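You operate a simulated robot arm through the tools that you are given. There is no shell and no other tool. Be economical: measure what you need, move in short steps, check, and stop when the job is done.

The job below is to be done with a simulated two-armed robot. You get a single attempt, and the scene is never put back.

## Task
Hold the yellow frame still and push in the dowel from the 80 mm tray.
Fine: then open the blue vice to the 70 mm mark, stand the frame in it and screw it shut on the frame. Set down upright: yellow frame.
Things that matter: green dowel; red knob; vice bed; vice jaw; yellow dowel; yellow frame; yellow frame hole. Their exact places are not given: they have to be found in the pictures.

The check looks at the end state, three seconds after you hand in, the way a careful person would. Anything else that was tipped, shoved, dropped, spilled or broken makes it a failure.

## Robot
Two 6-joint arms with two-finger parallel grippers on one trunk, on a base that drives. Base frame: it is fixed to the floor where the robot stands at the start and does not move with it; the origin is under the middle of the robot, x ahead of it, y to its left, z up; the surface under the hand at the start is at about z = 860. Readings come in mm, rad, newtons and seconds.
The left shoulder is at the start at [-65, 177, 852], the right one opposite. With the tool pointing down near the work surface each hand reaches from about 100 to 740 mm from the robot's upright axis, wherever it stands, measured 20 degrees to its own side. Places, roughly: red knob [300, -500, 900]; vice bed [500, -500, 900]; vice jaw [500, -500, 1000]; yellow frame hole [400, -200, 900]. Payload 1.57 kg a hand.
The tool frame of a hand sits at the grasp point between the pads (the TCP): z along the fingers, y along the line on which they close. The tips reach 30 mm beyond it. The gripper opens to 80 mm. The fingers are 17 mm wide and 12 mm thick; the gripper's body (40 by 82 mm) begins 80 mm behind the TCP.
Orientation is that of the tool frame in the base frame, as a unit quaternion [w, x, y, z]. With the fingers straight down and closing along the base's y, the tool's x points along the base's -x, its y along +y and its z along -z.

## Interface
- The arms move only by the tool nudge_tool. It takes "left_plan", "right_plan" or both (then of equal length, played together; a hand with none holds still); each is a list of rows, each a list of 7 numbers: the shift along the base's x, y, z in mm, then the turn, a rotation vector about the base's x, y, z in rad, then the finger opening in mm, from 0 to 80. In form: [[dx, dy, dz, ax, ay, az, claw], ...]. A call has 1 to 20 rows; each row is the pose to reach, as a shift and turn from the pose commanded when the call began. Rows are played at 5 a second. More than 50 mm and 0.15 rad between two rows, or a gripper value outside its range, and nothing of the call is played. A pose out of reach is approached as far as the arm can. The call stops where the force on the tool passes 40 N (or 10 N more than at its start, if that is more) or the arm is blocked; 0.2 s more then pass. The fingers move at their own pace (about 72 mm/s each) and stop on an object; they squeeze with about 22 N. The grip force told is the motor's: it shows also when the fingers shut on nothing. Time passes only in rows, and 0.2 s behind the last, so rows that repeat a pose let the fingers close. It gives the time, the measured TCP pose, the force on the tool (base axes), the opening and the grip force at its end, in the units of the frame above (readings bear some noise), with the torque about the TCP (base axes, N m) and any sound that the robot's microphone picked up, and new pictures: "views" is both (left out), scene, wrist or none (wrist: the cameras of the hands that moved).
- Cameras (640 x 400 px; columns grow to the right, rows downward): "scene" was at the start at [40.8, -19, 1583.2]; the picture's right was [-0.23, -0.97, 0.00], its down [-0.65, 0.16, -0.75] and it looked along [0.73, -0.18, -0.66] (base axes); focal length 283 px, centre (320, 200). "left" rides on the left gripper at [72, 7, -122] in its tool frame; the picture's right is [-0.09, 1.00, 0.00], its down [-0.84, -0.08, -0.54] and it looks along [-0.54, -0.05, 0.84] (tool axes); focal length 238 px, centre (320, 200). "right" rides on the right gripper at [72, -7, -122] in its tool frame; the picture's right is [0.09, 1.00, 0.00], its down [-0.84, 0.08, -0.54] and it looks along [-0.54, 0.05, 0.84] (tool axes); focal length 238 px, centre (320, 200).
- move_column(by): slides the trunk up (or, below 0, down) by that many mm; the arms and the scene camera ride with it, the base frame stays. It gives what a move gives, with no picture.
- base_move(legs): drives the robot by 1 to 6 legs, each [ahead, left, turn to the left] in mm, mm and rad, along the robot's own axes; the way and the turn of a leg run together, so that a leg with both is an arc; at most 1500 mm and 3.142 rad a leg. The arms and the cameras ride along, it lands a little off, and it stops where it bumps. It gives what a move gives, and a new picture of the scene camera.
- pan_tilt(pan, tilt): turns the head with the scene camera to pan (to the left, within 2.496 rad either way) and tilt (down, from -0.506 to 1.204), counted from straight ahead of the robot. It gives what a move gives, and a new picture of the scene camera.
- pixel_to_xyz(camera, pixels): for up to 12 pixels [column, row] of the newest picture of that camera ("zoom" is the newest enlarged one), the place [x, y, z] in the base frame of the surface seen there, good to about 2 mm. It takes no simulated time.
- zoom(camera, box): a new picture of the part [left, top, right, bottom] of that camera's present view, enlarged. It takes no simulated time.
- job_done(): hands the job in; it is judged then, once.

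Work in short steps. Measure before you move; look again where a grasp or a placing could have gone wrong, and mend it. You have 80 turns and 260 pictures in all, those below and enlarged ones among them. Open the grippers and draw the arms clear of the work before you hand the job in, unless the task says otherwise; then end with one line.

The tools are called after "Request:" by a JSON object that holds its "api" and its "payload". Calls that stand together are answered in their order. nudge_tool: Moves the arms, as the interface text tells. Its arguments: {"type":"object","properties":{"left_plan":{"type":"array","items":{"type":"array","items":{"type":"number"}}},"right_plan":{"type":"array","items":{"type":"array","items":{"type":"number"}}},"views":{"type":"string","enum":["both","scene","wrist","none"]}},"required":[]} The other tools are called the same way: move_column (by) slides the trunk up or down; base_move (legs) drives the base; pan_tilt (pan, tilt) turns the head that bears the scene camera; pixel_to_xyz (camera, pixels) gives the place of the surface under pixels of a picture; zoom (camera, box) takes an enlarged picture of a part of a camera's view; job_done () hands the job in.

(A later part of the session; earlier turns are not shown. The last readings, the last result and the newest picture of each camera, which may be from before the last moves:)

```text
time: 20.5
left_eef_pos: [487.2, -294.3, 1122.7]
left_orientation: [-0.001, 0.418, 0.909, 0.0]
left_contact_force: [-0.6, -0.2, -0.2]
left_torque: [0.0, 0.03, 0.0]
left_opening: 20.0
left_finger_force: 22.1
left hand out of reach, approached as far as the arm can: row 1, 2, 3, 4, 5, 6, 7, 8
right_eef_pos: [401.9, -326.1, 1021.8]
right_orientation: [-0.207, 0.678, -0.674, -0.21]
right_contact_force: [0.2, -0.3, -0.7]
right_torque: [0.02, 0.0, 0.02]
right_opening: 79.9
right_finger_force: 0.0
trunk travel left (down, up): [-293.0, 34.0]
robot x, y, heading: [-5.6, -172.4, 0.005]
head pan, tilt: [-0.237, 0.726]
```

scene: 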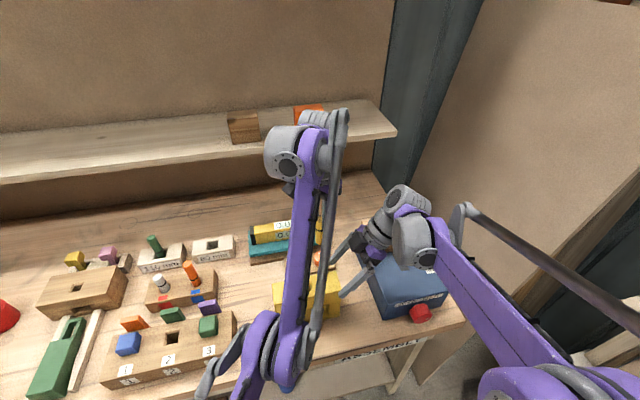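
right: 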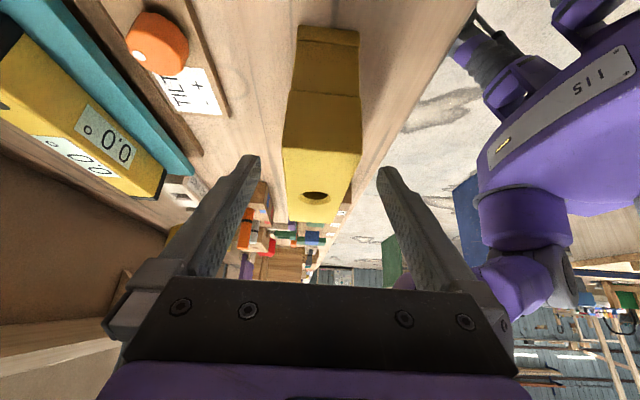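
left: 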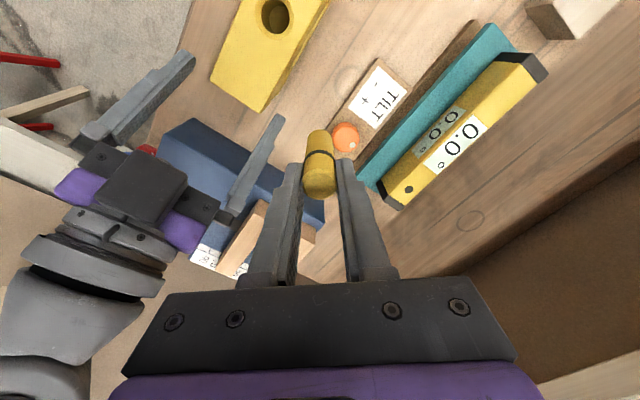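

The left wrist is limited at this yaw, not by distance. I turn the left hand back toward its neutral yaw (+0.87 rad) while moving it to y −240, then see whether it reaches.

Request:
{"api": "nudge_tool", "payload": {"left_plan": [[0, 20, 10, 0, 0, 0.12, 10], [0, 40, 10, 0, 0, 0.24, 10], [-10, 54, 10, 0, 0, 0.36, 10], [-25, 54, 10, 0, 0, 0.48, 10], [-40, 54, 10, 0, 0, 0.6, 10], [-55, 54, 10, 0, 0, 0.72, 10], [-70, 54, 0, 0, 0, 0.87, 10], [-84, 54, -15, 0, 0, 0.87, 10], [-84, 54, -25, 0, 0, 0.87, 10]]}}

```text
time: 22.5
left_eef_pos: [491.4, -280.4, 1132.6]
left_orientation: [-0.001, -0.004, 1.0, 0.0]
left_contact_force: [0.5, -0.6, -0.3]
left_torque: [-0.01, 0.02, 0.02]
left_opening: 19.9
left_finger_force: 22.5
left hand out of reach, approached as far as the arm can: row 1, 2, 3, 4, 5, 6, 7, 8, 9
right_eef_pos: [401.0, -326.3, 1022.2]
right_orientation: [-0.208, 0.678, -0.673, -0.21]
right_contact_force: [-0.7, -0.2, -0.9]
right_torque: [-0.02, 0.02, -0.03]
right_opening: 79.9
right_finger_force: 0.1
trunk travel left (down, up): [-293.0, 34.0]
robot x, y, heading: [3.1, -168.6, 0.009]
head pan, tilt: [-0.237, 0.726]
```

scene: 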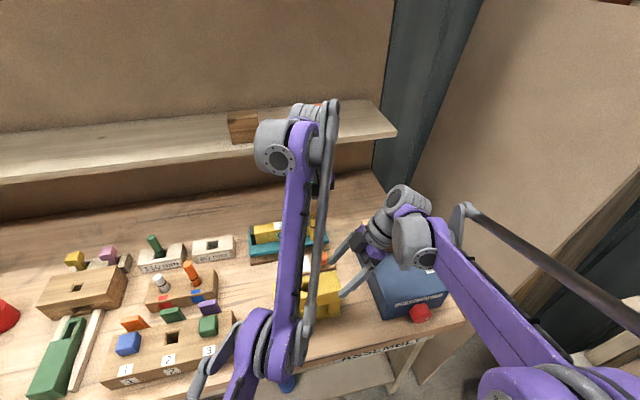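
left: 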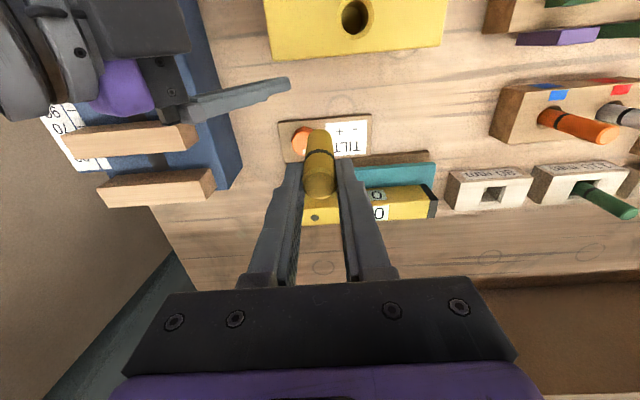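

The left arm's wrist seems limited when the hand is too close and high; farther out (~700 mm from the shoulder) it works. I raise the right hand, then drive back about 175 mm.

Request:
{"api": "nudge_tool", "payload": {"right_plan": [[0, -20, 40, 0, 0, 0, 80], [0, -30, 80, 0, 0, 0, 80]], "views": "none"}}

Request:
{"api": "base_move", "payload": {"legs": [[-175, 30, 0]]}}

```text
time: 23.1
left_eef_pos: [491.2, -281.1, 1132.4]
left_orientation: [-0.001, -0.003, 1.0, 0.0]
left_contact_force: [0.3, -0.6, -0.6]
left_torque: [-0.02, -0.01, 0.01]
left_opening: 20.0
left_finger_force: 22.0
right_eef_pos: [400.6, -352.3, 1098.5]
right_orientation: [-0.209, 0.678, -0.673, -0.21]
right_contact_force: [0.1, -0.9, -0.3]
right_torque: [0.0, -0.06, -0.03]
right_opening: 80.0
right_finger_force: 0.0
trunk travel left (down, up): [-293.0, 34.0]
robot x, y, heading: [2.4, -167.1, 0.007]
head pan, tilt: [-0.237, 0.726]
```

```text
time: 24.6
left_eef_pos: [316.7, -252.2, 1133.3]
left_orientation: [-0.001, -0.003, 1.0, -0.001]
left_contact_force: [-0.8, -0.3, 0.7]
left_torque: [-0.01, -0.05, 0.0]
left_opening: 20.1
left_finger_force: 21.8
right_eef_pos: [225.7, -324.7, 1098.5]
right_orientation: [-0.209, 0.677, -0.674, -0.21]
right_contact_force: [-0.9, 0.3, -0.8]
right_torque: [-0.02, -0.04, 0.03]
right_opening: 79.9
right_finger_force: 0.2
trunk travel left (down, up): [-293.0, 34.0]
robot x, y, heading: [-173.2, -134.4, 0.002]
head pan, tilt: [-0.237, 0.726]
```

scene: 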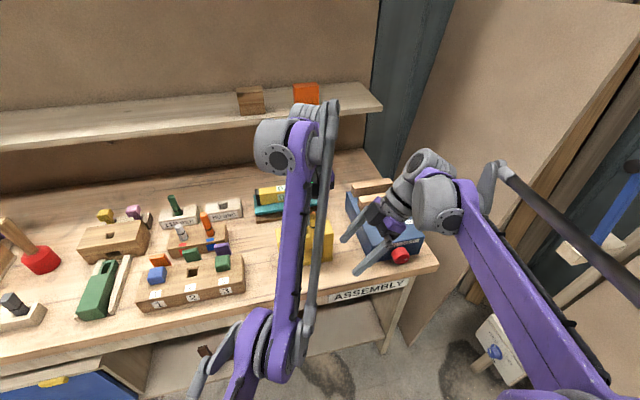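

Now left to above the hole (d ≈ +85,+12,−48) and right back over the frame end.

Request:
{"api": "nudge_tool", "payload": {"left_plan": [[20, 3, -10, 0, 0, 0, 10], [45, 8, -25, 0, 0, 0, 10], [65, 12, -40, 0, 0, 0, 10], [85, 12, -48, 0, 0, 0, 10], [85, 12, -48, 0, 0, 0, 10], [85, 12, -48, 0, 0, 0, 10]], "right_plan": [[35, -6, 0, 0, 0, 0, 80], [75, -15, 0, 0, 0, 0, 80], [115, -28, 0, 0, 0, 0, 80], [150, -28, 0, 0, 0, 0, 80], [175, -28, 0, 0, 0, 0, 80], [175, -12, -40, 0, 0, 0, 80]]}}

```text
time: 26.0
left_eef_pos: [401.8, -239.1, 1083.1]
left_orientation: [-0.001, -0.002, 1.0, 0.0]
left_contact_force: [-0.9, -0.2, -0.2]
left_torque: [0.0, 0.02, 0.02]
left_opening: 19.9
left_finger_force: 21.9
right_eef_pos: [400.5, -339.4, 1059.7]
right_orientation: [-0.208, 0.677, -0.674, -0.21]
right_contact_force: [-1.1, 0.9, 0.7]
right_torque: [-0.01, 0.0, -0.01]
right_opening: 79.8
right_finger_force: 0.0
trunk travel left (down, up): [-293.0, 34.0]
robot x, y, heading: [-177.9, -143.6, 0.006]
head pan, tilt: [-0.237, 0.726]
```

scene: 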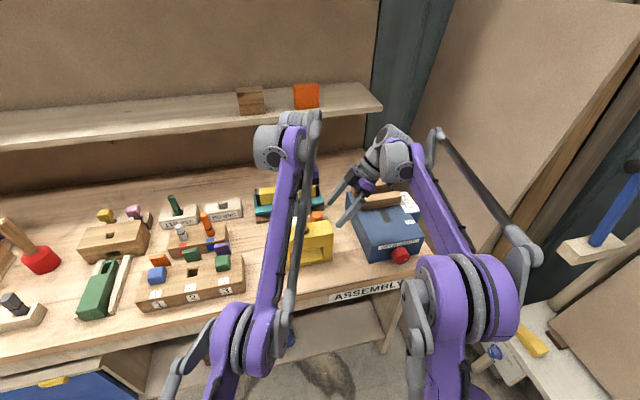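
right: 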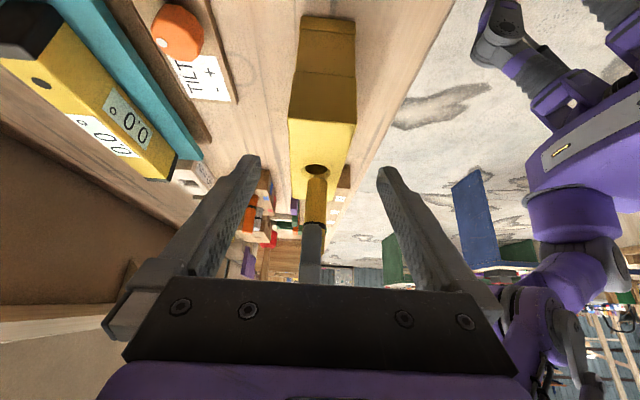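
left: 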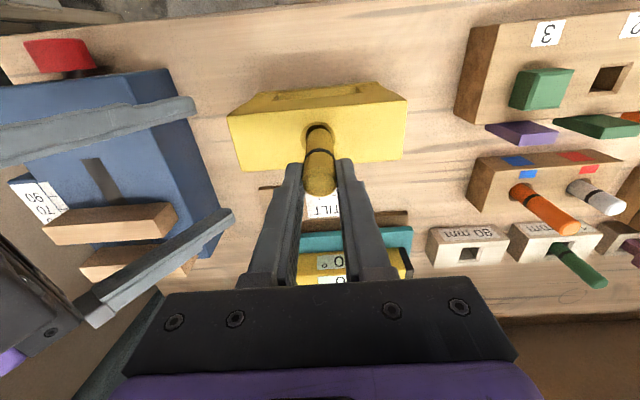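

No limits now. I bring the right hand down around the frame end and close it (d ≈ 0,+33,−90).

Request:
{"api": "nudge_tool", "payload": {"right_plan": [[1, 12, -30, 0, 0, 0, 80], [1, 24, -60, 0, 0, 0, 80], [1, 34, -89, 0, 0, 0, 80], [1, 34, -89, 0, 0, 0, 80], [1, 34, -89, 0, 0, 0, 45], [1, 34, -89, 0, 0, 0, 45], [1, 34, -89, 0, 0, 0, 45], [1, 34, -89, 0, 0, 0, 45]], "views": "both"}}

Request:
{"api": "zoom", "payload": {"camera": "left", "box": [270, 100, 370, 220]}}

Request:
{"api": "pixel_to_xyz", "payload": {"camera": "zoom", "pixels": [[268, 95], [372, 95], [320, 75], [290, 75], [350, 75], [320, 290], [320, 180], [285, 170], [352, 170], [268, 290], [370, 290], [320, 335]]}}

```text
time: 27.8
left_eef_pos: [402.3, -239.9, 1083.7]
left_orientation: [-0.001, -0.002, 1.0, 0.0]
left_contact_force: [-0.6, 0.6, 0.2]
left_torque: [-0.03, -0.03, 0.0]
left_opening: 19.8
left_finger_force: 22.7
right_eef_pos: [401.2, -304.6, 971.4]
right_orientation: [-0.208, 0.676, -0.675, -0.21]
right_contact_force: [0.6, 0.3, -0.3]
right_torque: [0.06, -0.05, -0.07]
right_opening: 55.8
right_finger_force: 22.0
trunk travel left (down, up): [-293.0, 34.0]
robot x, y, heading: [-172.3, -135.8, 0.002]
head pan, tilt: [-0.237, 0.726]
```

scene: 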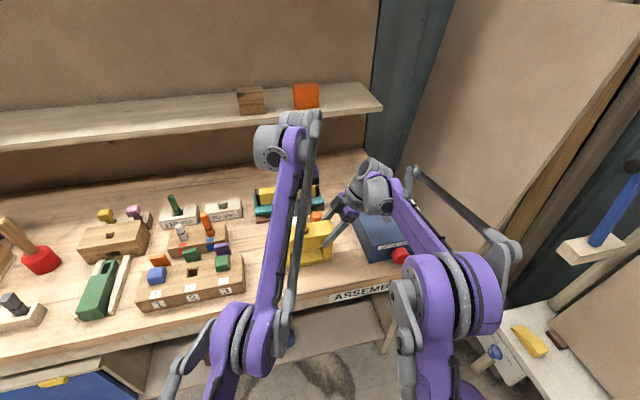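
right: 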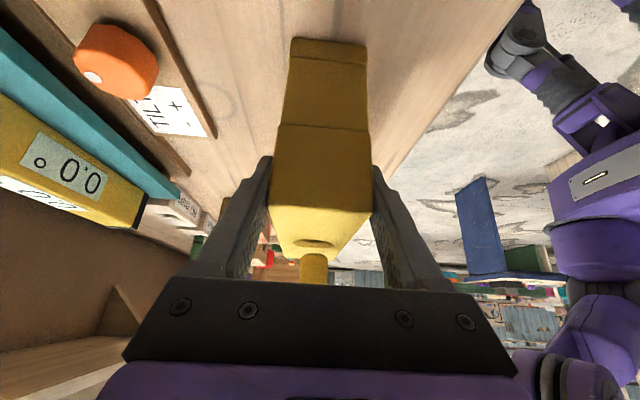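

```text
3.33 times, centred on (320, 160) of left
```

zoom: 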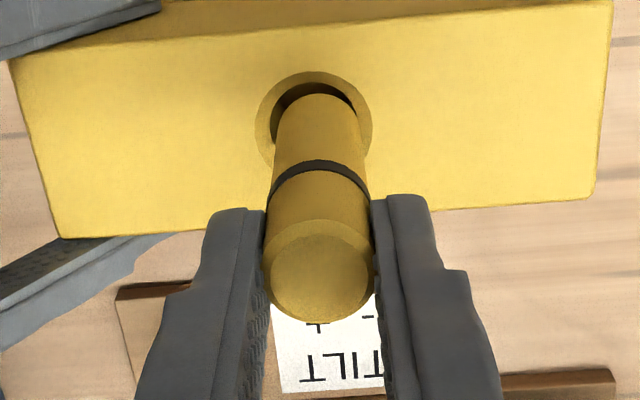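

```text
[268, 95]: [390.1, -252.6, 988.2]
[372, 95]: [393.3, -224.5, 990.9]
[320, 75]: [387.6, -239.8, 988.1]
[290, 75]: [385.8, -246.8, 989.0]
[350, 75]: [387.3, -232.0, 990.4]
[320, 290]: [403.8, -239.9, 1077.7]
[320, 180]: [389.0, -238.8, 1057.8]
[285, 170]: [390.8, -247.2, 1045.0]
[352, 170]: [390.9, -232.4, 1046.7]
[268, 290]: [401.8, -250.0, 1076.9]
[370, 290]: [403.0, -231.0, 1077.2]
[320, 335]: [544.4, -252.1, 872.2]
```

The dowel top is now at 1077.7, i.e. it sits a bit lower in the grip. I check its axis near the bottom end.

Request:
{"api": "pixel_to_xyz", "payload": {"camera": "zoom", "pixels": [[316, 98], [316, 110], [316, 125], [318, 145], [318, 200], [318, 215], [318, 230], [318, 272], [258, 115], [373, 118], [330, 72], [318, 310]]}}

```text
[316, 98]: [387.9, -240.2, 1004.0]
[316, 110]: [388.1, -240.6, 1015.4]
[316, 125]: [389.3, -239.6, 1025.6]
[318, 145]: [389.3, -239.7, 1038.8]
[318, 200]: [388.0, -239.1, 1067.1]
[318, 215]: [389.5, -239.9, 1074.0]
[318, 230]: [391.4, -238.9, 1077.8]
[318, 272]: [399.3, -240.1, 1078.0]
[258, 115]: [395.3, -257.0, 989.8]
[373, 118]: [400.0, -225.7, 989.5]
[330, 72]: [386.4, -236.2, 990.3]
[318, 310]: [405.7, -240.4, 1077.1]
```

The dowel is vertical at (398.9,−240); the hole is at ≈(401.5,−240.7). I shift (+2.5,−0.5) and lower step by step.

Request:
{"api": "nudge_tool", "payload": {"left_plan": [[2.5, -0.5, 0, 0, 0, 0, 10], [2.5, -0.5, -5, 0, 0, 0, 10], [2.5, -0.5, -9, 0, 0, 0, 10], [2.5, -0.5, -12, 0, 0, 0, 10], [2.5, -0.5, -16, 0, 0, 0, 10], [2.5, -0.5, -20, 0, 0, 0, 10], [2.5, -0.5, -25, 0, 0, 0, 10], [2.5, -0.5, -30, 0, 0, 0, 10]], "views": "wrist"}}

```text
time: 29.6
left_eef_pos: [404.7, -239.2, 1053.6]
left_orientation: [-0.001, -0.002, 1.0, 0.0]
left_contact_force: [-0.1, 0.2, 0.0]
left_torque: [0.0, 0.04, -0.03]
left_opening: 20.0
left_finger_force: 22.0
right_eef_pos: [400.4, -305.9, 971.9]
right_orientation: [-0.209, 0.677, -0.674, -0.209]
right_contact_force: [0.3, -0.6, -0.2]
right_torque: [-0.13, 0.03, 0.0]
right_opening: 55.6
right_finger_force: 22.4
trunk travel left (down, up): [-293.0, 34.0]
robot x, y, heading: [-176.2, -139.3, 0.005]
head pan, tilt: [-0.237, 0.726]
```

left: 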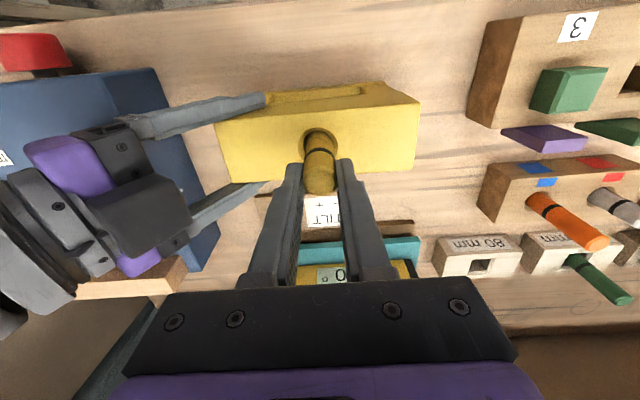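

No contact force; I check the dowel's position in the hole.

Request:
{"api": "zoom", "payload": {"camera": "left", "box": [270, 100, 370, 220]}}

Request:
{"api": "pixel_to_xyz", "payload": {"camera": "zoom", "pixels": [[318, 110], [318, 130], [318, 200], [318, 225], [318, 260], [318, 290], [258, 125], [378, 125], [318, 90]]}}

```text
3.33 times, centred on (320, 160) of left
```

zoom: 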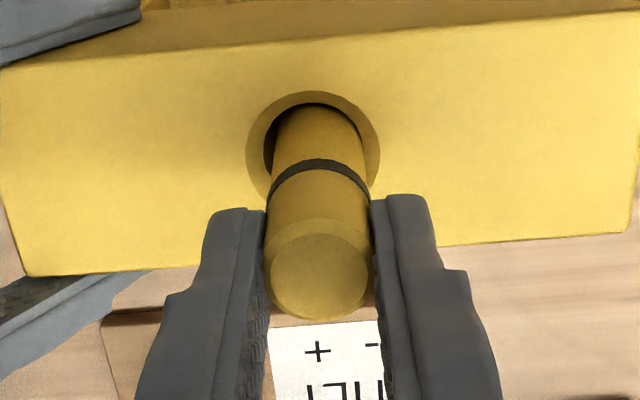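

```text
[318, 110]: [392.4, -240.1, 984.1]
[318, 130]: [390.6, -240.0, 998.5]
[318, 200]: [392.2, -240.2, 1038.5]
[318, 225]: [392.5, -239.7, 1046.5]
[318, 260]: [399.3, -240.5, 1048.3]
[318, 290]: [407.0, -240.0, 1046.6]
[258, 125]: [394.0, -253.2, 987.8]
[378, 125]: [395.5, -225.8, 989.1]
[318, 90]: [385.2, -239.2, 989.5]
```

The dowel is in the hole (top 1047, bottom ≈967). I push further down in small steps.

Request:
{"api": "nudge_tool", "payload": {"left_plan": [[0, 0, -4, 0, 0, 0, 10], [0, 0, -8, 0, 0, 0, 10], [0, 0, -12, 0, 0, 0, 10], [0, 0, -16, 0, 0, 0, 10], [0, 0, -20, 0, 0, 0, 10], [0, 0, -24, 0, 0, 0, 10], [0, 0, -26, 0, 0, 0, 10]], "views": "both"}}

Request:
{"api": "zoom", "payload": {"camera": "left", "box": [270, 100, 370, 220]}}

Request:
{"api": "pixel_to_xyz", "payload": {"camera": "zoom", "pixels": [[318, 130], [318, 150], [318, 165], [318, 200], [318, 225], [318, 260], [318, 290]]}}

```text
time: 31.2
left_eef_pos: [403.1, -239.1, 1029.5]
left_orientation: [-0.001, -0.003, 1.0, 0.002]
left_contact_force: [-1.5, 2.7, 20.8]
left_torque: [0.37, 0.14, 0.04]
left_opening: 20.1
left_finger_force: 21.6
right_eef_pos: [401.6, -304.2, 972.2]
right_orientation: [-0.208, 0.677, -0.674, -0.209]
right_contact_force: [2.7, 0.0, -9.7]
right_torque: [0.22, -0.33, -0.24]
right_opening: 56.1
right_finger_force: 22.1
trunk travel left (down, up): [-293.0, 34.0]
robot x, y, heading: [-175.1, -144.2, 0.002]
head pan, tilt: [-0.237, 0.726]
```

scene: 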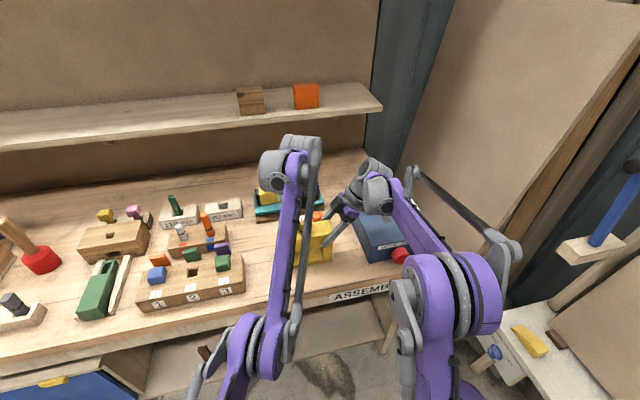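
left: 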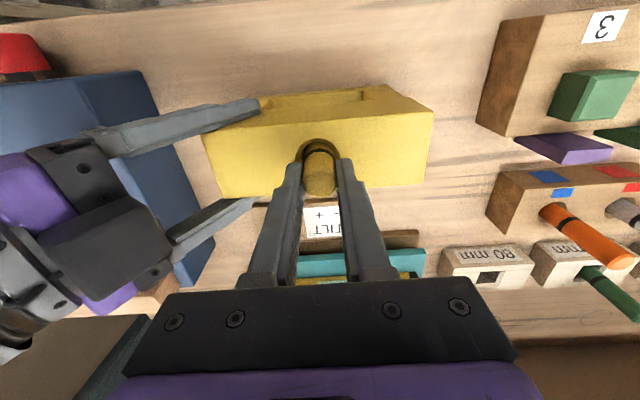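

```text
3.33 times, centred on (320, 160) of left
```

zoom: 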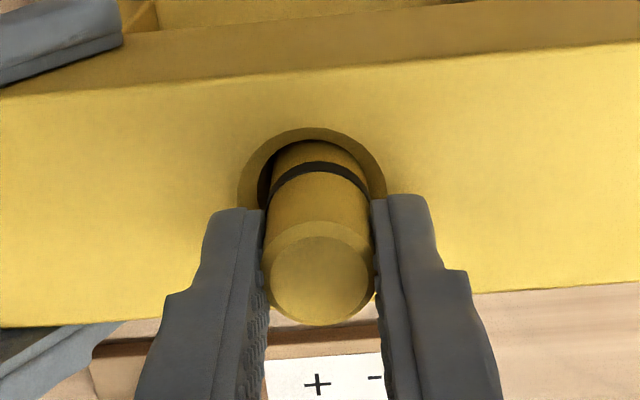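

```text
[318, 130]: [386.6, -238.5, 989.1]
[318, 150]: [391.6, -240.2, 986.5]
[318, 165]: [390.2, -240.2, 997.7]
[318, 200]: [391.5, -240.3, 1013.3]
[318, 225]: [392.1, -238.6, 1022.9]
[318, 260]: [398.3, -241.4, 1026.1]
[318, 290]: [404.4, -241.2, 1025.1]
```

Resistance of 20 N appears with the dowel top at 1025.5 and the ring ≈8 mm above the frame. I release, rise, close the fingers above the dowel's top to push it with the tips.

Request:
{"api": "nudge_tool", "payload": {"left_plan": [[0, 0, 0, 0, 0, 0, 32], [0, 0, 0, 0, 0, 0, 32], [0, 0, 20, 0, 0, 0, 32], [-1, -1, 45, 0, 0, 0, 32], [-1, -1, 45, 0, 0, 0, 0], [-1, -1, 45, 0, 0, 0, 0], [-1, -1, 45, 0, 0, 0, 0]], "views": "wrist"}}

Request:
{"api": "zoom", "payload": {"camera": "left", "box": [270, 100, 370, 220]}}

Request:
{"api": "pixel_to_xyz", "payload": {"camera": "zoom", "pixels": [[318, 100], [318, 120], [318, 140], [318, 155], [318, 170], [318, 190], [280, 160], [360, 160]]}}

```text
time: 32.8
left_eef_pos: [402.1, -242.2, 1074.8]
left_orientation: [0.0, -0.003, 1.0, 0.0]
left_contact_force: [0.4, 0.1, 0.6]
left_torque: [0.0, -0.04, -0.02]
left_opening: 0.0
left_finger_force: 21.1
right_eef_pos: [400.7, -305.4, 972.0]
right_orientation: [-0.209, 0.677, -0.674, -0.21]
right_contact_force: [-0.5, 0.1, 0.4]
right_torque: [-0.06, -0.01, 0.03]
right_opening: 55.7
right_finger_force: 21.5
trunk travel left (down, up): [-293.0, 34.0]
robot x, y, heading: [-170.1, -141.8, 0.004]
head pan, tilt: [-0.237, 0.726]
```

left: 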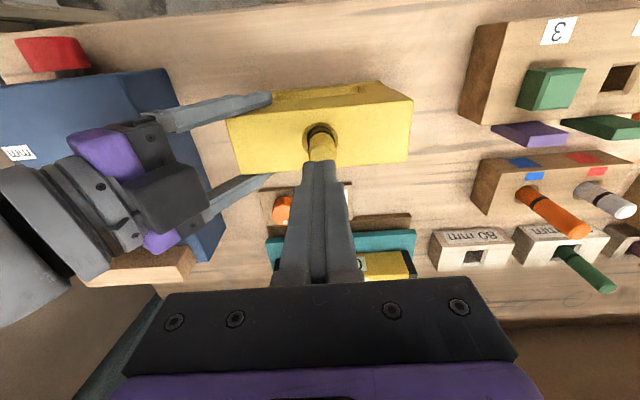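

```text
3.33 times, centred on (320, 160) of left
```

zoom: 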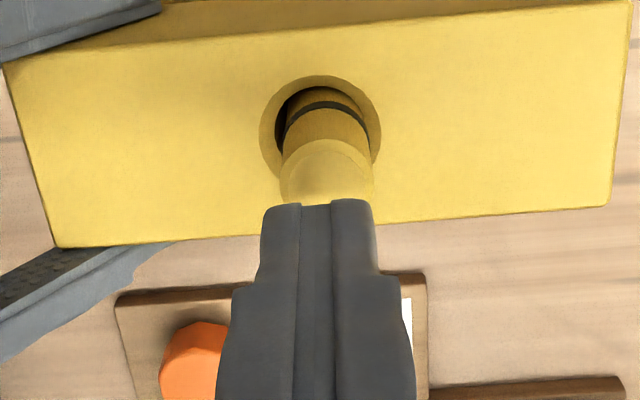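

```text
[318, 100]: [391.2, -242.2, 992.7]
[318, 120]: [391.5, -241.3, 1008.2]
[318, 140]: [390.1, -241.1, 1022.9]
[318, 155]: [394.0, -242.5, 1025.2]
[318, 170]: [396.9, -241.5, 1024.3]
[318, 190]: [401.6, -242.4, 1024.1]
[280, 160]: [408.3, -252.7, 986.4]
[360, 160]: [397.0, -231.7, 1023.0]
```

Dowel stands upright, top 1024.5, ring ≈997. I press down with the closed fingertips (contact at TCP ≈1054.5) in small steps to TCP 1048.

Request:
{"api": "nudge_tool", "payload": {"left_plan": [[0, 1, -10, 0, 0, 0, 0], [0, 1, -18, 0, 0, 0, 0], [0, 1, -20, 0, 0, 0, 0], [0, 1, -22, 0, 0, 0, 0], [0, 1, -24, 0, 0, 0, 0], [0, 1, -26, 0, 0, 0, 0], [0, 1, -27, 0, 0, 0, 0], [0, 1, -27, 0, 0, 0, 0]], "views": "both"}}

Request:
{"api": "zoom", "payload": {"camera": "left", "box": [270, 100, 370, 220]}}

Request:
{"api": "pixel_to_xyz", "payload": {"camera": "zoom", "pixels": [[318, 120], [318, 130], [318, 140], [318, 155], [318, 170], [318, 190]]}}

```text
time: 34.0
left_eef_pos: [401.9, -240.2, 1055.0]
left_orientation: [0.0, -0.001, 1.0, 0.0]
left_contact_force: [0.9, -1.6, 15.3]
left_torque: [-0.07, -0.09, -0.02]
left_opening: 0.1
left_finger_force: 21.1
right_eef_pos: [400.4, -304.7, 972.6]
right_orientation: [-0.209, 0.677, -0.674, -0.208]
right_contact_force: [2.0, -1.2, 4.6]
right_torque: [-0.39, 0.06, 0.14]
right_opening: 55.7
right_finger_force: 22.2
trunk travel left (down, up): [-293.0, 34.0]
robot x, y, heading: [-174.3, -141.8, 0.005]
head pan, tilt: [-0.237, 0.726]
stopped in row 5 (left hand): the force on the tool passed its limit at 45 N (the readings are from after the stop); the commanded pose is now the measured one
```

scene: 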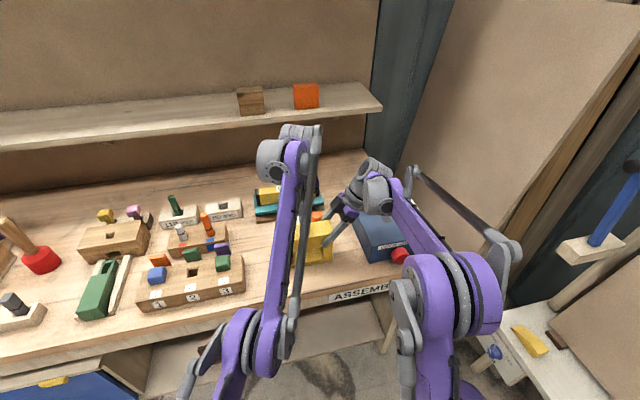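
left: 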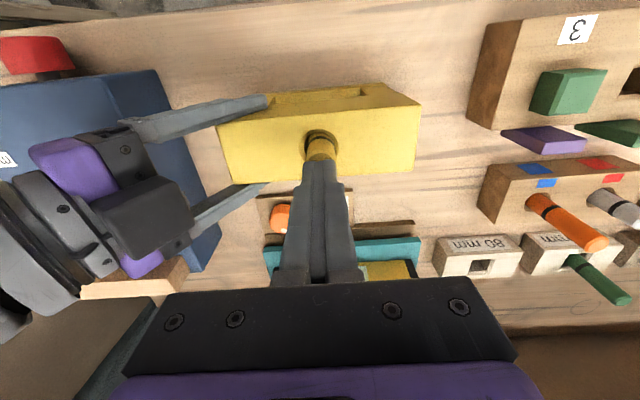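

```text
3.33 times, centred on (320, 160) of left
```

zoom: 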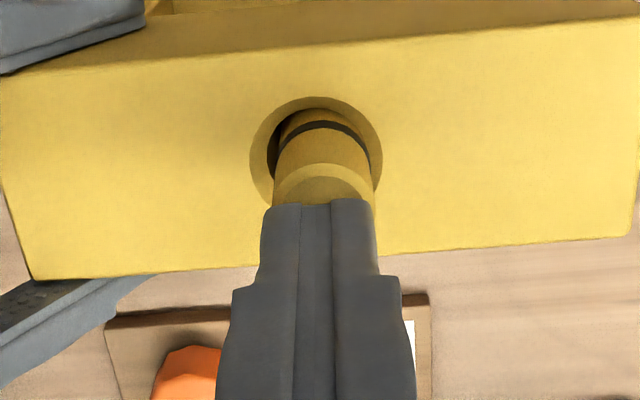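

```text
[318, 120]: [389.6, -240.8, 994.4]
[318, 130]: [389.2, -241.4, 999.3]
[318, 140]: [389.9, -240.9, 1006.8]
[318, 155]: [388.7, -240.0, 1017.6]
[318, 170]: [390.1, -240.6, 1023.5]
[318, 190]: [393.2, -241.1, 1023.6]
```

It stopped at 45 N with the top at ≈1023.5 and the ring still ~7 mm above the frame. I look through the window from the scene camera to see whether the dowel's end shows.

Request:
{"api": "zoom", "payload": {"camera": "scene", "box": [270, 200, 350, 280]}}

Request:
{"api": "zoom", "payload": {"camera": "left", "box": [200, 70, 440, 220]}}

```text
5.00 times, centred on (310, 240) of scene
```

zoom: 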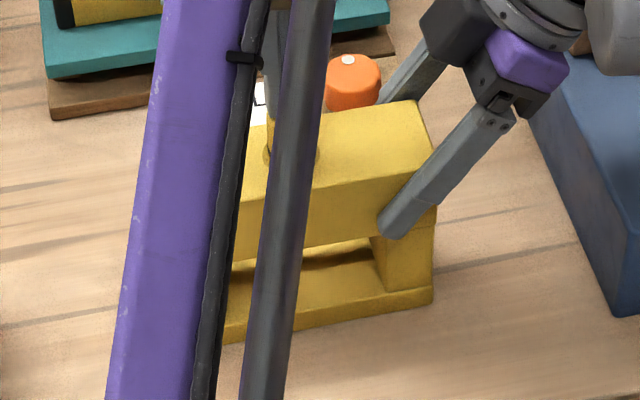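

```text
2.67 times, centred on (320, 145) of left
```

zoom: 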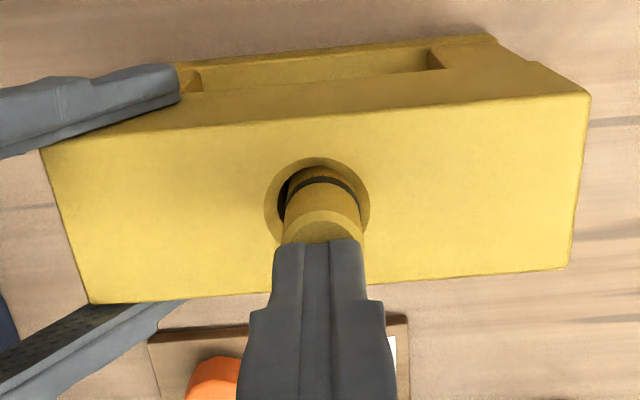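

No dowel end shows in the window yet. I push again with slow half-millimetre steps, watching whether it yields (the fit may simply be tight).

Request:
{"api": "nudge_tool", "payload": {"left_plan": [[0, -0.5, -1, 0, 0, 0, 0], [0, -0.5, -1.5, 0, 0, 0, 0], [0, -0.5, -2, 0, 0, 0, 0], [0, -0.5, -2.5, 0, 0, 0, 0], [0, -0.5, -3, 0, 0, 0, 0], [0, -0.5, -3.5, 0, 0, 0, 0], [0, -0.5, -4, 0, 0, 0, 0], [0, -0.5, -4.5, 0, 0, 0, 0], [0, -0.5, -5, 0, 0, 0, 0], [0, -0.5, -5.5, 0, 0, 0, 0], [0, -0.5, -6, 0, 0, 0, 0]], "views": "wrist"}}

Request:
{"api": "zoom", "payload": {"camera": "left", "box": [270, 100, 370, 220]}}

Request:
{"api": "pixel_to_xyz", "payload": {"camera": "zoom", "pixels": [[318, 120], [318, 130], [318, 140], [318, 155], [318, 170], [318, 190]]}}

```text
time: 34.6
left_eef_pos: [401.1, -240.6, 1053.6]
left_orientation: [0.002, -0.002, 1.0, 0.0]
left_contact_force: [2.6, -2.7, 20.6]
left_torque: [-0.05, -0.16, 0.01]
left_opening: 0.0
left_finger_force: 21.5
right_eef_pos: [401.0, -306.5, 971.8]
right_orientation: [-0.21, 0.676, -0.675, -0.207]
right_contact_force: [1.8, -1.7, 9.5]
right_torque: [-0.28, 0.14, 0.17]
right_opening: 55.8
right_finger_force: 22.2
trunk travel left (down, up): [-293.0, 34.0]
robot x, y, heading: [-177.4, -141.7, 0.0]
head pan, tilt: [-0.237, 0.726]
stopped in row 2 (left hand): the force on the tool passed its limit at 42 N (the readings are from after the stop); the commanded pose is now the measured one
```

left: 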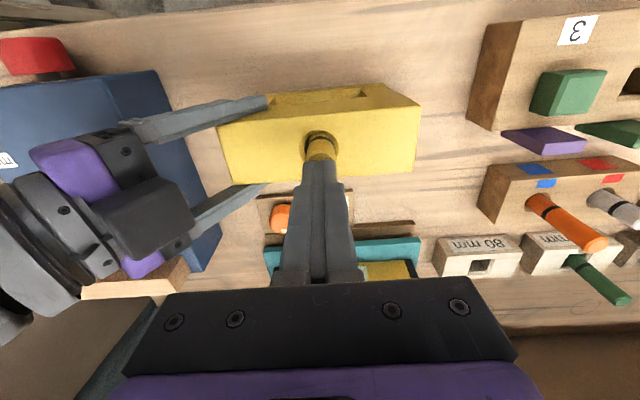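

```text
3.33 times, centred on (320, 160) of left
```

zoom: 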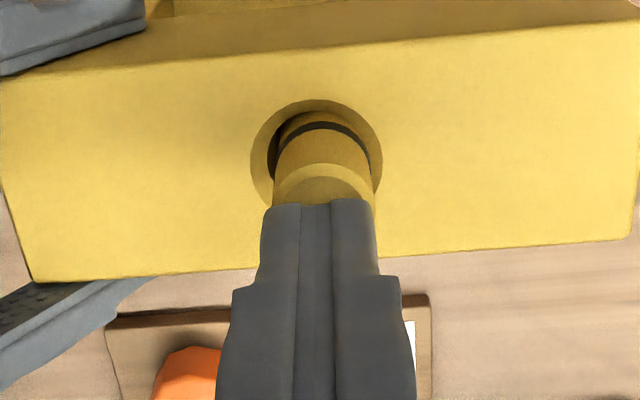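

```text
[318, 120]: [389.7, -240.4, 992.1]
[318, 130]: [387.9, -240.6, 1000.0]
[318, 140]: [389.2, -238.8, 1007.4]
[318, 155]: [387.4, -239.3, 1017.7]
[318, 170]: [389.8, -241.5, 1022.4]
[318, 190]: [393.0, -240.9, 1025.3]
```

Slight progress of about 1 mm. I measure whether the dowel is off-centre or tilted within the rim.

Request:
{"api": "pixel_to_xyz", "payload": {"camera": "zoom", "pixels": [[246, 150], [254, 150], [381, 150], [388, 150], [318, 96], [318, 104], [278, 150], [368, 150], [283, 128], [362, 128], [278, 180], [371, 180]]}}

Request:
{"api": "zoom", "payload": {"camera": "left", "box": [296, 124, 346, 164]}}

```text
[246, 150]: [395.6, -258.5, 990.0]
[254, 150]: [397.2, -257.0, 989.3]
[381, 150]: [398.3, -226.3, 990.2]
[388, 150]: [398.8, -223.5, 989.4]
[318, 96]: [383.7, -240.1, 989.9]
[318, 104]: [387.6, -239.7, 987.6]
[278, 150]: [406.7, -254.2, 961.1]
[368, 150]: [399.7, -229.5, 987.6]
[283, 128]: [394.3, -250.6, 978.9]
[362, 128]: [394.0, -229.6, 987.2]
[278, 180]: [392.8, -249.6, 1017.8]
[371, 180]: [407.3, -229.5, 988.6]
```

```text
10.00 times, centred on (321, 144) of left
```

zoom: 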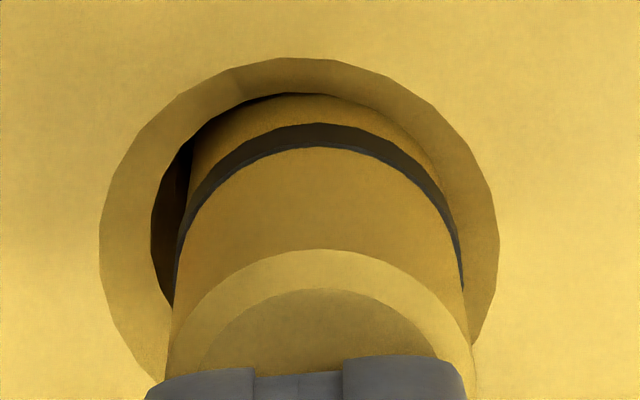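

The hole centre is ≈(401,−241.7) while the dowel sits ≈(399.5,−240): leaning on the +y/−x wall. I regrip it and centre it before pushing again.

Request:
{"api": "nudge_tool", "payload": {"left_plan": [[0, 0, 12, 0, 0, 0, 0], [-1, 0, 16, 0, 0, 0, 36], [-1, 0, 16, 0, 0, 0, 36], [-1, 0, 0, 0, 0, 0, 36], [-1, 0, -22, 0, 0, 0, 36], [-1, 0, -22, 0, 0, 0, 10], [-1, 0, -22, 0, 0, 0, 10], [-1, 0, -22, 0, 0, 0, 10]], "views": "wrist"}}

Request:
{"api": "zoom", "payload": {"camera": "left", "box": [280, 110, 360, 210]}}

Request:
{"api": "pixel_to_xyz", "payload": {"camera": "left", "pixels": [[320, 150], [320, 155], [320, 165], [320, 175], [320, 185], [320, 190]]}}

```text
time: 36.4
left_eef_pos: [401.7, -241.4, 1030.2]
left_orientation: [0.0, -0.002, 1.0, -0.001]
left_contact_force: [1.7, 1.6, 4.8]
left_torque: [0.1, -0.07, 0.0]
left_opening: 19.7
left_finger_force: 21.9
right_eef_pos: [401.7, -305.7, 969.3]
right_orientation: [-0.208, 0.676, -0.675, -0.209]
right_contact_force: [-2.1, -1.1, -6.1]
right_torque: [-0.39, 0.07, 0.16]
right_opening: 55.9
right_finger_force: 22.1
trunk travel left (down, up): [-293.0, 34.0]
robot x, y, heading: [-172.5, -139.7, 0.003]
head pan, tilt: [-0.237, 0.726]
```

left: 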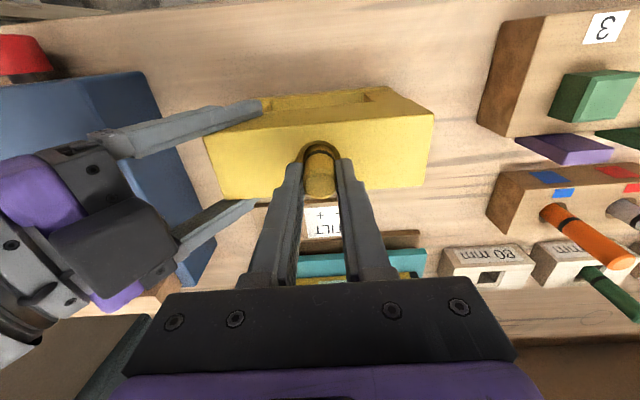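

```text
4.00 times, centred on (320, 160) of left
```

zoom: 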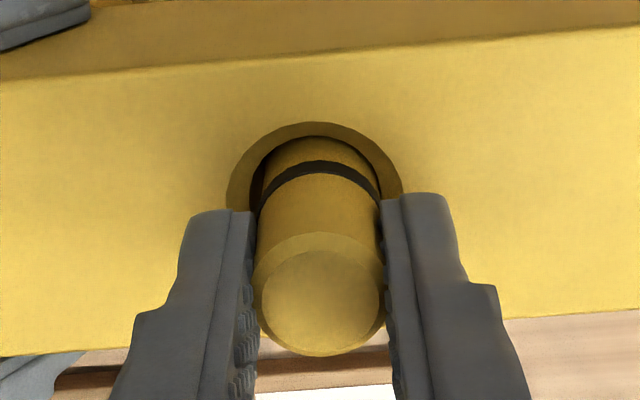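

```text
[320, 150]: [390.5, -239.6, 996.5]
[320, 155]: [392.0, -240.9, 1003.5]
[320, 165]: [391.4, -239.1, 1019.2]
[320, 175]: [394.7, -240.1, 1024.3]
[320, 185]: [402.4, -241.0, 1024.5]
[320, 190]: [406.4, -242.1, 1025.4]
```

Now centred at y −241.4. I press while gently wiggling by ±1 mm.

Request:
{"api": "nudge_tool", "payload": {"left_plan": [[0, 0, -1.5, 0, 0, 0, 10], [1, 0, -2, 0, 0, 0, 10], [0, 1, -2.5, 0, 0, 0, 10], [-1, 0, -3, 0, 0, 0, 10], [0, -1, -3.5, 0, 0, 0, 10], [1, 0, -4, 0, 0, 0, 10], [0, 1, -4.5, 0, 0, 0, 10], [-1, 0, -5, 0, 0, 0, 10], [0, -1, -5, 0, 0, 0, 10], [0, 0, -5, 0, 0, 0, 10]], "views": "wrist"}}

Request:
{"api": "zoom", "payload": {"camera": "left", "box": [280, 110, 360, 210]}}

Request:
{"api": "pixel_to_xyz", "payload": {"camera": "left", "pixels": [[320, 150], [320, 155], [320, 165], [320, 175], [320, 185], [320, 190]]}}

```text
time: 38.6
left_eef_pos: [401.4, -240.0, 1024.9]
left_orientation: [0.0, -0.002, 1.0, -0.001]
left_contact_force: [-1.0, 1.1, 6.2]
left_torque: [0.03, 0.13, 0.01]
left_opening: 20.0
left_finger_force: 21.8
right_eef_pos: [401.1, -305.0, 970.5]
right_orientation: [-0.208, 0.677, -0.675, -0.209]
right_contact_force: [1.4, -1.3, -8.1]
right_torque: [-0.35, -0.06, -0.12]
right_opening: 56.2
right_finger_force: 22.1
trunk travel left (down, up): [-293.0, 34.0]
robot x, y, heading: [-172.4, -139.5, 0.004]
head pan, tilt: [-0.237, 0.726]
```

left: 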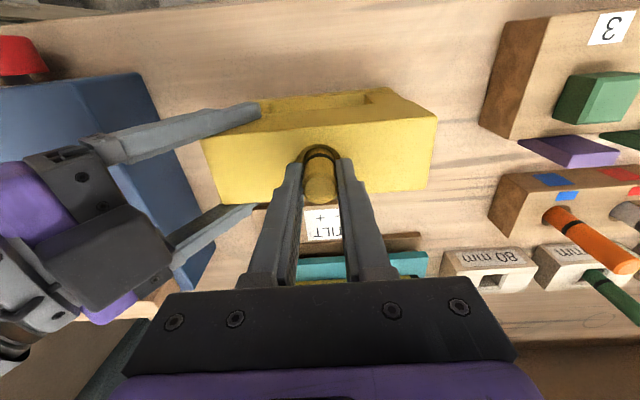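

```text
4.00 times, centred on (320, 160) of left
```

zoom: 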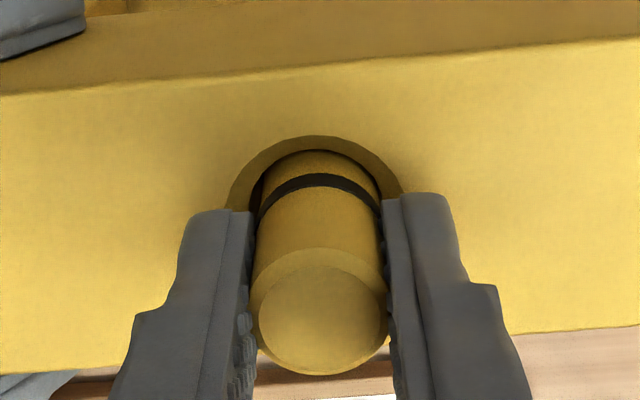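

```text
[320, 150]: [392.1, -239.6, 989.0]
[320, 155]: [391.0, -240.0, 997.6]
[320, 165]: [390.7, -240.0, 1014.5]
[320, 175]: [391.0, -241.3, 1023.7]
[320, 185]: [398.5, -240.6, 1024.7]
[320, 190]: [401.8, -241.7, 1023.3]
```

The fingers slid down while the dowel stayed (top ≈1024, ring ≈997.6). I go back to pushing on the top with closed tips, ramping slowly and holding the load.

Request:
{"api": "nudge_tool", "payload": {"left_plan": [[0, 0, 0, 0, 0, 0, 34], [0, 0, 0, 0, 0, 0, 34], [0, 0, 25, 0, 0, 0, 34], [0, -0.5, 40, 0, 0, 0, 34], [0, -0.5, 40, 0, 0, 0, 0], [0, -0.5, 40, 0, 0, 0, 0], [0, -0.5, 40, 0, 0, 0, 0], [0, -0.5, 30, 0, 0, 0, 0], [0, -0.5, 29, 0, 0, 0, 0], [0, -0.5, 28.5, 0, 0, 0, 0], [0, -0.5, 28, 0, 0, 0, 0], [0, -0.5, 27.5, 0, 0, 0, 0], [0, -0.5, 27.5, 0, 0, 0, 0], [0, -0.5, 27.5, 0, 0, 0, 0]], "views": "wrist"}}

```text
time: 41.6
left_eef_pos: [401.8, -239.7, 1054.7]
left_orientation: [0.0, -0.001, 1.0, 0.0]
left_contact_force: [0.1, 0.1, 23.4]
left_torque: [0.02, 0.0, -0.02]
left_opening: 0.0
left_finger_force: 21.4
right_eef_pos: [400.9, -305.7, 969.6]
right_orientation: [-0.208, 0.677, -0.675, -0.208]
right_contact_force: [3.5, -1.4, -12.9]
right_torque: [0.37, -0.06, -0.5]
right_opening: 56.0
right_finger_force: 22.3
trunk travel left (down, up): [-293.0, 34.0]
robot x, y, heading: [-177.5, -140.6, 0.002]
head pan, tilt: [-0.237, 0.726]
```

left: 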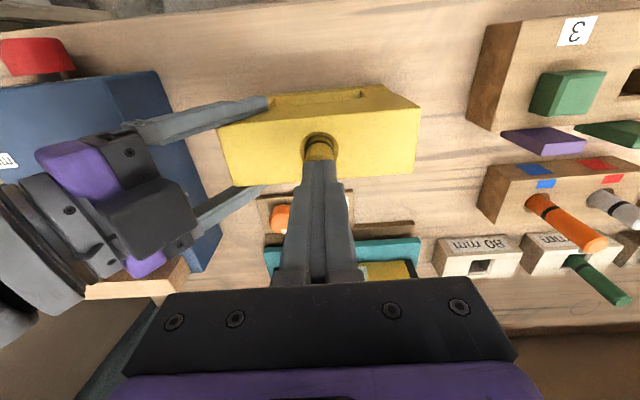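

23 N held with no motion. I increase a further ~1.3 mm of command, holding just under the limit.

Request:
{"api": "nudge_tool", "payload": {"left_plan": [[0, 0, -0.4, 0, 0, 0, 0], [0, 0, -0.8, 0, 0, 0, 0], [0, 0, -1.0, 0, 0, 0, 0], [0, 0, -1.2, 0, 0, 0, 0], [0, 0, -1.2, 0, 0, 0, 0], [0, 0, -1.2, 0, 0, 0, 0], [0, 0, -1.2, 0, 0, 0, 0], [0, 0, -1.2, 0, 0, 0, 0]], "views": "none"}}

```text
time: 42.4
left_eef_pos: [400.3, -239.1, 1055.6]
left_orientation: [0.0, -0.001, 1.0, 0.0]
left_contact_force: [-0.6, 0.2, 13.4]
left_torque: [-0.04, -0.01, -0.01]
left_opening: 0.0
left_finger_force: 21.3
right_eef_pos: [402.0, -305.1, 971.7]
right_orientation: [-0.209, 0.677, -0.675, -0.207]
right_contact_force: [3.2, -1.8, 2.6]
right_torque: [0.05, 0.26, 0.12]
right_opening: 55.9
right_finger_force: 21.9
trunk travel left (down, up): [-293.0, 34.0]
robot x, y, heading: [-172.3, -141.4, 0.004]
head pan, tilt: [-0.237, 0.726]
stopped in row 4 (left hand): the force on the tool passed its limit at 41 N (the readings are from after the stop); the commanded pose is now the measured one
```

Pushing at 40 N gives no motion at all. To tell a hard stop from a jam, I'll regrip and lift the dowel slightly, reading the force.

Request:
{"api": "nudge_tool", "payload": {"left_plan": [[0, 0, 12, 0, 0, 0, 0], [0, -1, 12, 0, 0, 0, 36], [0, -1, 12, 0, 0, 0, 36], [0, -1, -10, 0, 0, 0, 36], [0, -1, -25, 0, 0, 0, 36], [0, -1, -25, 0, 0, 0, 10], [0, -1, -25, 0, 0, 0, 10], [0, -1, -25, 0, 0, 0, 10], [0, -1, -22, 0, 0, 0, 10], [0, -1, -20, 0, 0, 0, 10]], "views": "none"}}

Request:
{"api": "zoom", "payload": {"camera": "left", "box": [280, 110, 360, 210]}}

Request:
{"api": "pixel_to_xyz", "payload": {"camera": "left", "pixels": [[320, 150], [320, 155], [320, 165], [320, 175], [320, 180], [320, 185]]}}

```text
time: 44.6
left_eef_pos: [401.4, -241.4, 1033.4]
left_orientation: [0.001, -0.002, 1.0, -0.001]
left_contact_force: [0.1, -0.4, -0.1]
left_torque: [-0.01, 0.0, 0.05]
left_opening: 20.1
left_finger_force: 22.1
right_eef_pos: [401.0, -305.3, 971.0]
right_orientation: [-0.208, 0.677, -0.675, -0.208]
right_contact_force: [1.7, -3.0, 16.1]
right_torque: [0.4, 0.11, -0.11]
right_opening: 56.0
right_finger_force: 21.9
trunk travel left (down, up): [-293.0, 34.0]
robot x, y, heading: [-175.5, -139.4, 0.006]
head pan, tilt: [-0.237, 0.726]
```

```text
4.00 times, centred on (320, 160) of left
```

zoom: 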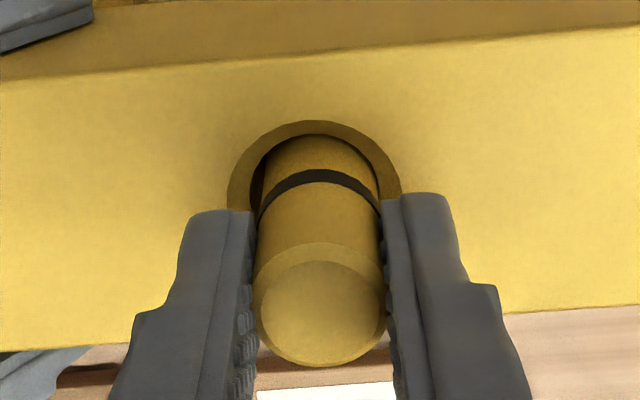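

```text
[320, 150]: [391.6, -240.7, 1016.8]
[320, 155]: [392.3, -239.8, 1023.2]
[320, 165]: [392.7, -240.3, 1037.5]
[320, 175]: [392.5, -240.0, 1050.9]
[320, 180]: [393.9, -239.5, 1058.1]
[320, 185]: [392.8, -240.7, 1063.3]
```

The dowel lifts freely, so it rests on something hard at z≈944. I lift it out and turn the left hand so its camera looks straight down into the hole.

Request:
{"api": "nudge_tool", "payload": {"left_plan": [[0, 0, 20, 0, 0, 0, 10], [0, 0, 45, 0, 0, 0, 10], [0, 10, 50, 0, 0, 0.14, 10], [0, 18, 50, 0, 0, 0.28, 10], [0, 25, 50, 0, 0, 0.42, 10], [0, 32, 50, 0, 0, 0.56, 10], [0, 40, 50, 0, 0, 0.7, 10], [0, 48, 50, 0, 0, 0.84, 10], [0, 55, 50, 0, 0, 0.98, 10], [0, 62, 50, 0, 0, 1.12, 10], [0, 68, 50, 0, 0, 1.26, 10], [0, 73, 50, 0, 0, 1.4, 10], [0, 73, 50, 0, 0, 1.5, 10], [0, 73, 50, 0, 0, 1.5, 10]], "views": "wrist"}}

```text
time: 47.6
left_eef_pos: [401.1, -168.0, 1082.2]
left_orientation: [0.0, -0.683, 0.73, -0.001]
left_contact_force: [0.6, 0.4, -0.3]
left_torque: [-0.04, -0.01, 0.03]
left_opening: 20.0
left_finger_force: 22.3
right_eef_pos: [400.9, -305.4, 971.5]
right_orientation: [-0.208, 0.677, -0.674, -0.208]
right_contact_force: [1.6, -2.4, 15.7]
right_torque: [0.0, 0.06, -0.12]
right_opening: 55.7
right_finger_force: 21.8
trunk travel left (down, up): [-293.0, 34.0]
robot x, y, heading: [-174.8, -137.6, 0.007]
head pan, tilt: [-0.237, 0.726]
```

left: 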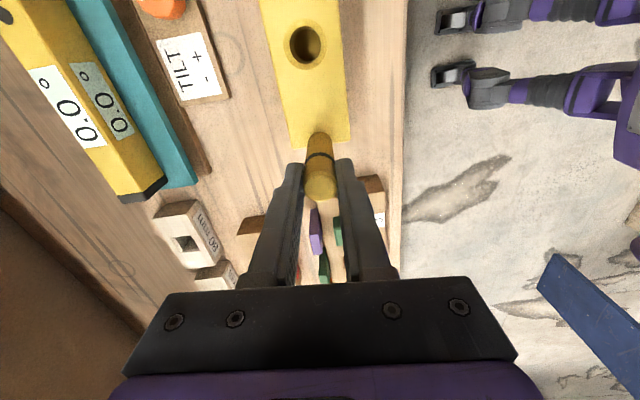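

The hole is seen from above near (305,45). I enlarge it and probe depths inside.

Request:
{"api": "zoom", "payload": {"camera": "left", "box": [280, 20, 330, 70]}}

Request:
{"api": "pixel_to_xyz", "payload": {"camera": "left", "pixels": [[305, 40], [308, 45], [312, 42], [308, 52], [300, 45], [314, 48], [296, 45], [304, 34], [305, 58], [285, 45], [324, 45], [305, 65]]}}

```text
8.00 times, centred on (305, 45) of left
```

zoom: 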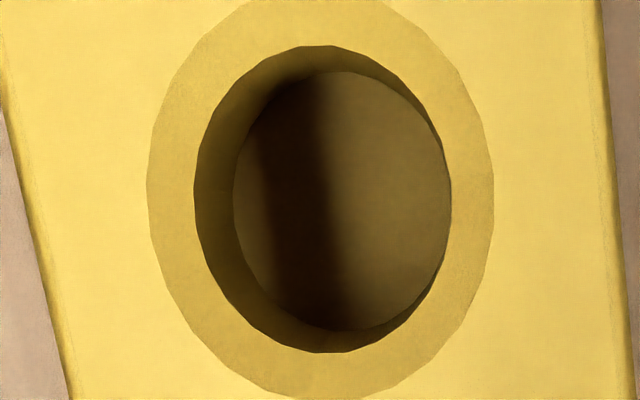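

```text
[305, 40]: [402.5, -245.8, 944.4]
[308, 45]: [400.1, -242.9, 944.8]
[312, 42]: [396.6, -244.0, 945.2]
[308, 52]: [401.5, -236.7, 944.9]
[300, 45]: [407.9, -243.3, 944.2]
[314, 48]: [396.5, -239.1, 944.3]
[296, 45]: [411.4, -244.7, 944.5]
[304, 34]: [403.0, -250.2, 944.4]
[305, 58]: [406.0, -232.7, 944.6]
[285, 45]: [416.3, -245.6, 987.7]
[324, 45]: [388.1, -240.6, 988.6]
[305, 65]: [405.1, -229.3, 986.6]
```

The hole is blind with a flat floor at z≈944.5, so the dowel was already fully home (80 mm → top 1024.5). I put it back the same way.

Request:
{"api": "nudge_tool", "payload": {"left_plan": [[0, -5, 0, 0, 0, -0.1, 10], [0, -11, 0, 0, 0, -0.24, 10], [0, -18, 0, 0, 0, -0.38, 10], [0, -25, 0, 0, 0, -0.52, 10], [0, -33, 0, 0, 0, -0.66, 10], [0, -41, 0, 0, 0, -0.8, 10], [0, -48, 0, 0, 0, -0.94, 10], [0, -55, 0, 0, 0, -1.08, 10], [0, -63, 0, 0, 0, -1.22, 10], [0, -68, 0, 0, 0, -1.36, 10], [0, -73, 0, 0, 0, -1.5, 10], [0, -73, 0, 0, 0, -1.5, 10]], "views": "wrist"}}

Request:
{"api": "zoom", "payload": {"camera": "left", "box": [270, 100, 370, 220]}}

Request:
{"api": "pixel_to_xyz", "payload": {"camera": "zoom", "pixels": [[318, 98], [318, 110], [318, 130], [318, 160], [318, 200], [318, 225], [318, 250], [318, 270], [250, 115], [385, 115], [318, 72], [318, 80]]}}

```text
time: 50.2
left_eef_pos: [400.6, -240.8, 1084.3]
left_orientation: [0.002, -0.001, 1.0, -0.001]
left_contact_force: [0.4, -0.6, 0.4]
left_torque: [-0.03, 0.03, 0.0]
left_opening: 20.1
left_finger_force: 22.3
right_eef_pos: [402.0, -305.4, 970.9]
right_orientation: [-0.208, 0.677, -0.674, -0.208]
right_contact_force: [0.8, -1.6, 13.7]
right_torque: [0.07, 0.14, -0.04]
right_opening: 55.9
right_finger_force: 22.0
trunk travel left (down, up): [-293.0, 34.0]
robot x, y, heading: [-175.4, -140.0, 0.004]
head pan, tilt: [-0.237, 0.726]
```

left: 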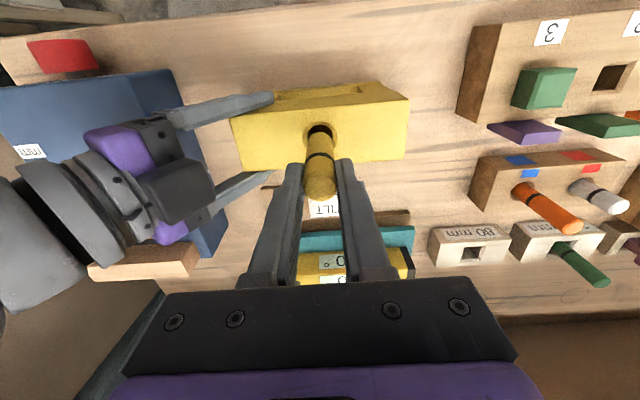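

```text
3.33 times, centred on (320, 160) of left
```

zoom: 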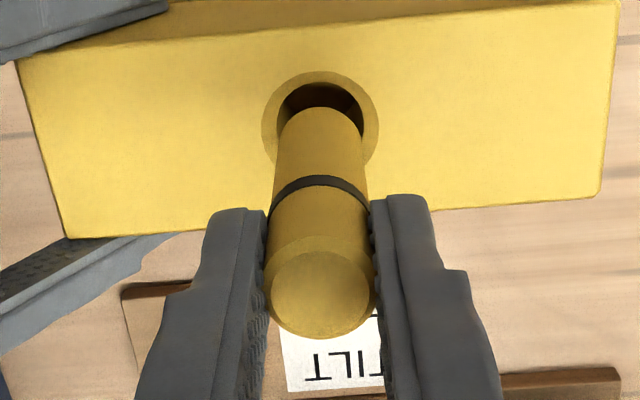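

```text
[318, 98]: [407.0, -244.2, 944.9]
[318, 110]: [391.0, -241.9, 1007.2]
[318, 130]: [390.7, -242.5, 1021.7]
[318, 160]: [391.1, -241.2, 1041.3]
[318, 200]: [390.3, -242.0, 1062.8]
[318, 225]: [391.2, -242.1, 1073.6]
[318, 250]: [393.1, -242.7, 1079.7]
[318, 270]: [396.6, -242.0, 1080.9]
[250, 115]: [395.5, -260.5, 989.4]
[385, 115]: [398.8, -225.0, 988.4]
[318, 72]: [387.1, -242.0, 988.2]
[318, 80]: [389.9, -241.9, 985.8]
```

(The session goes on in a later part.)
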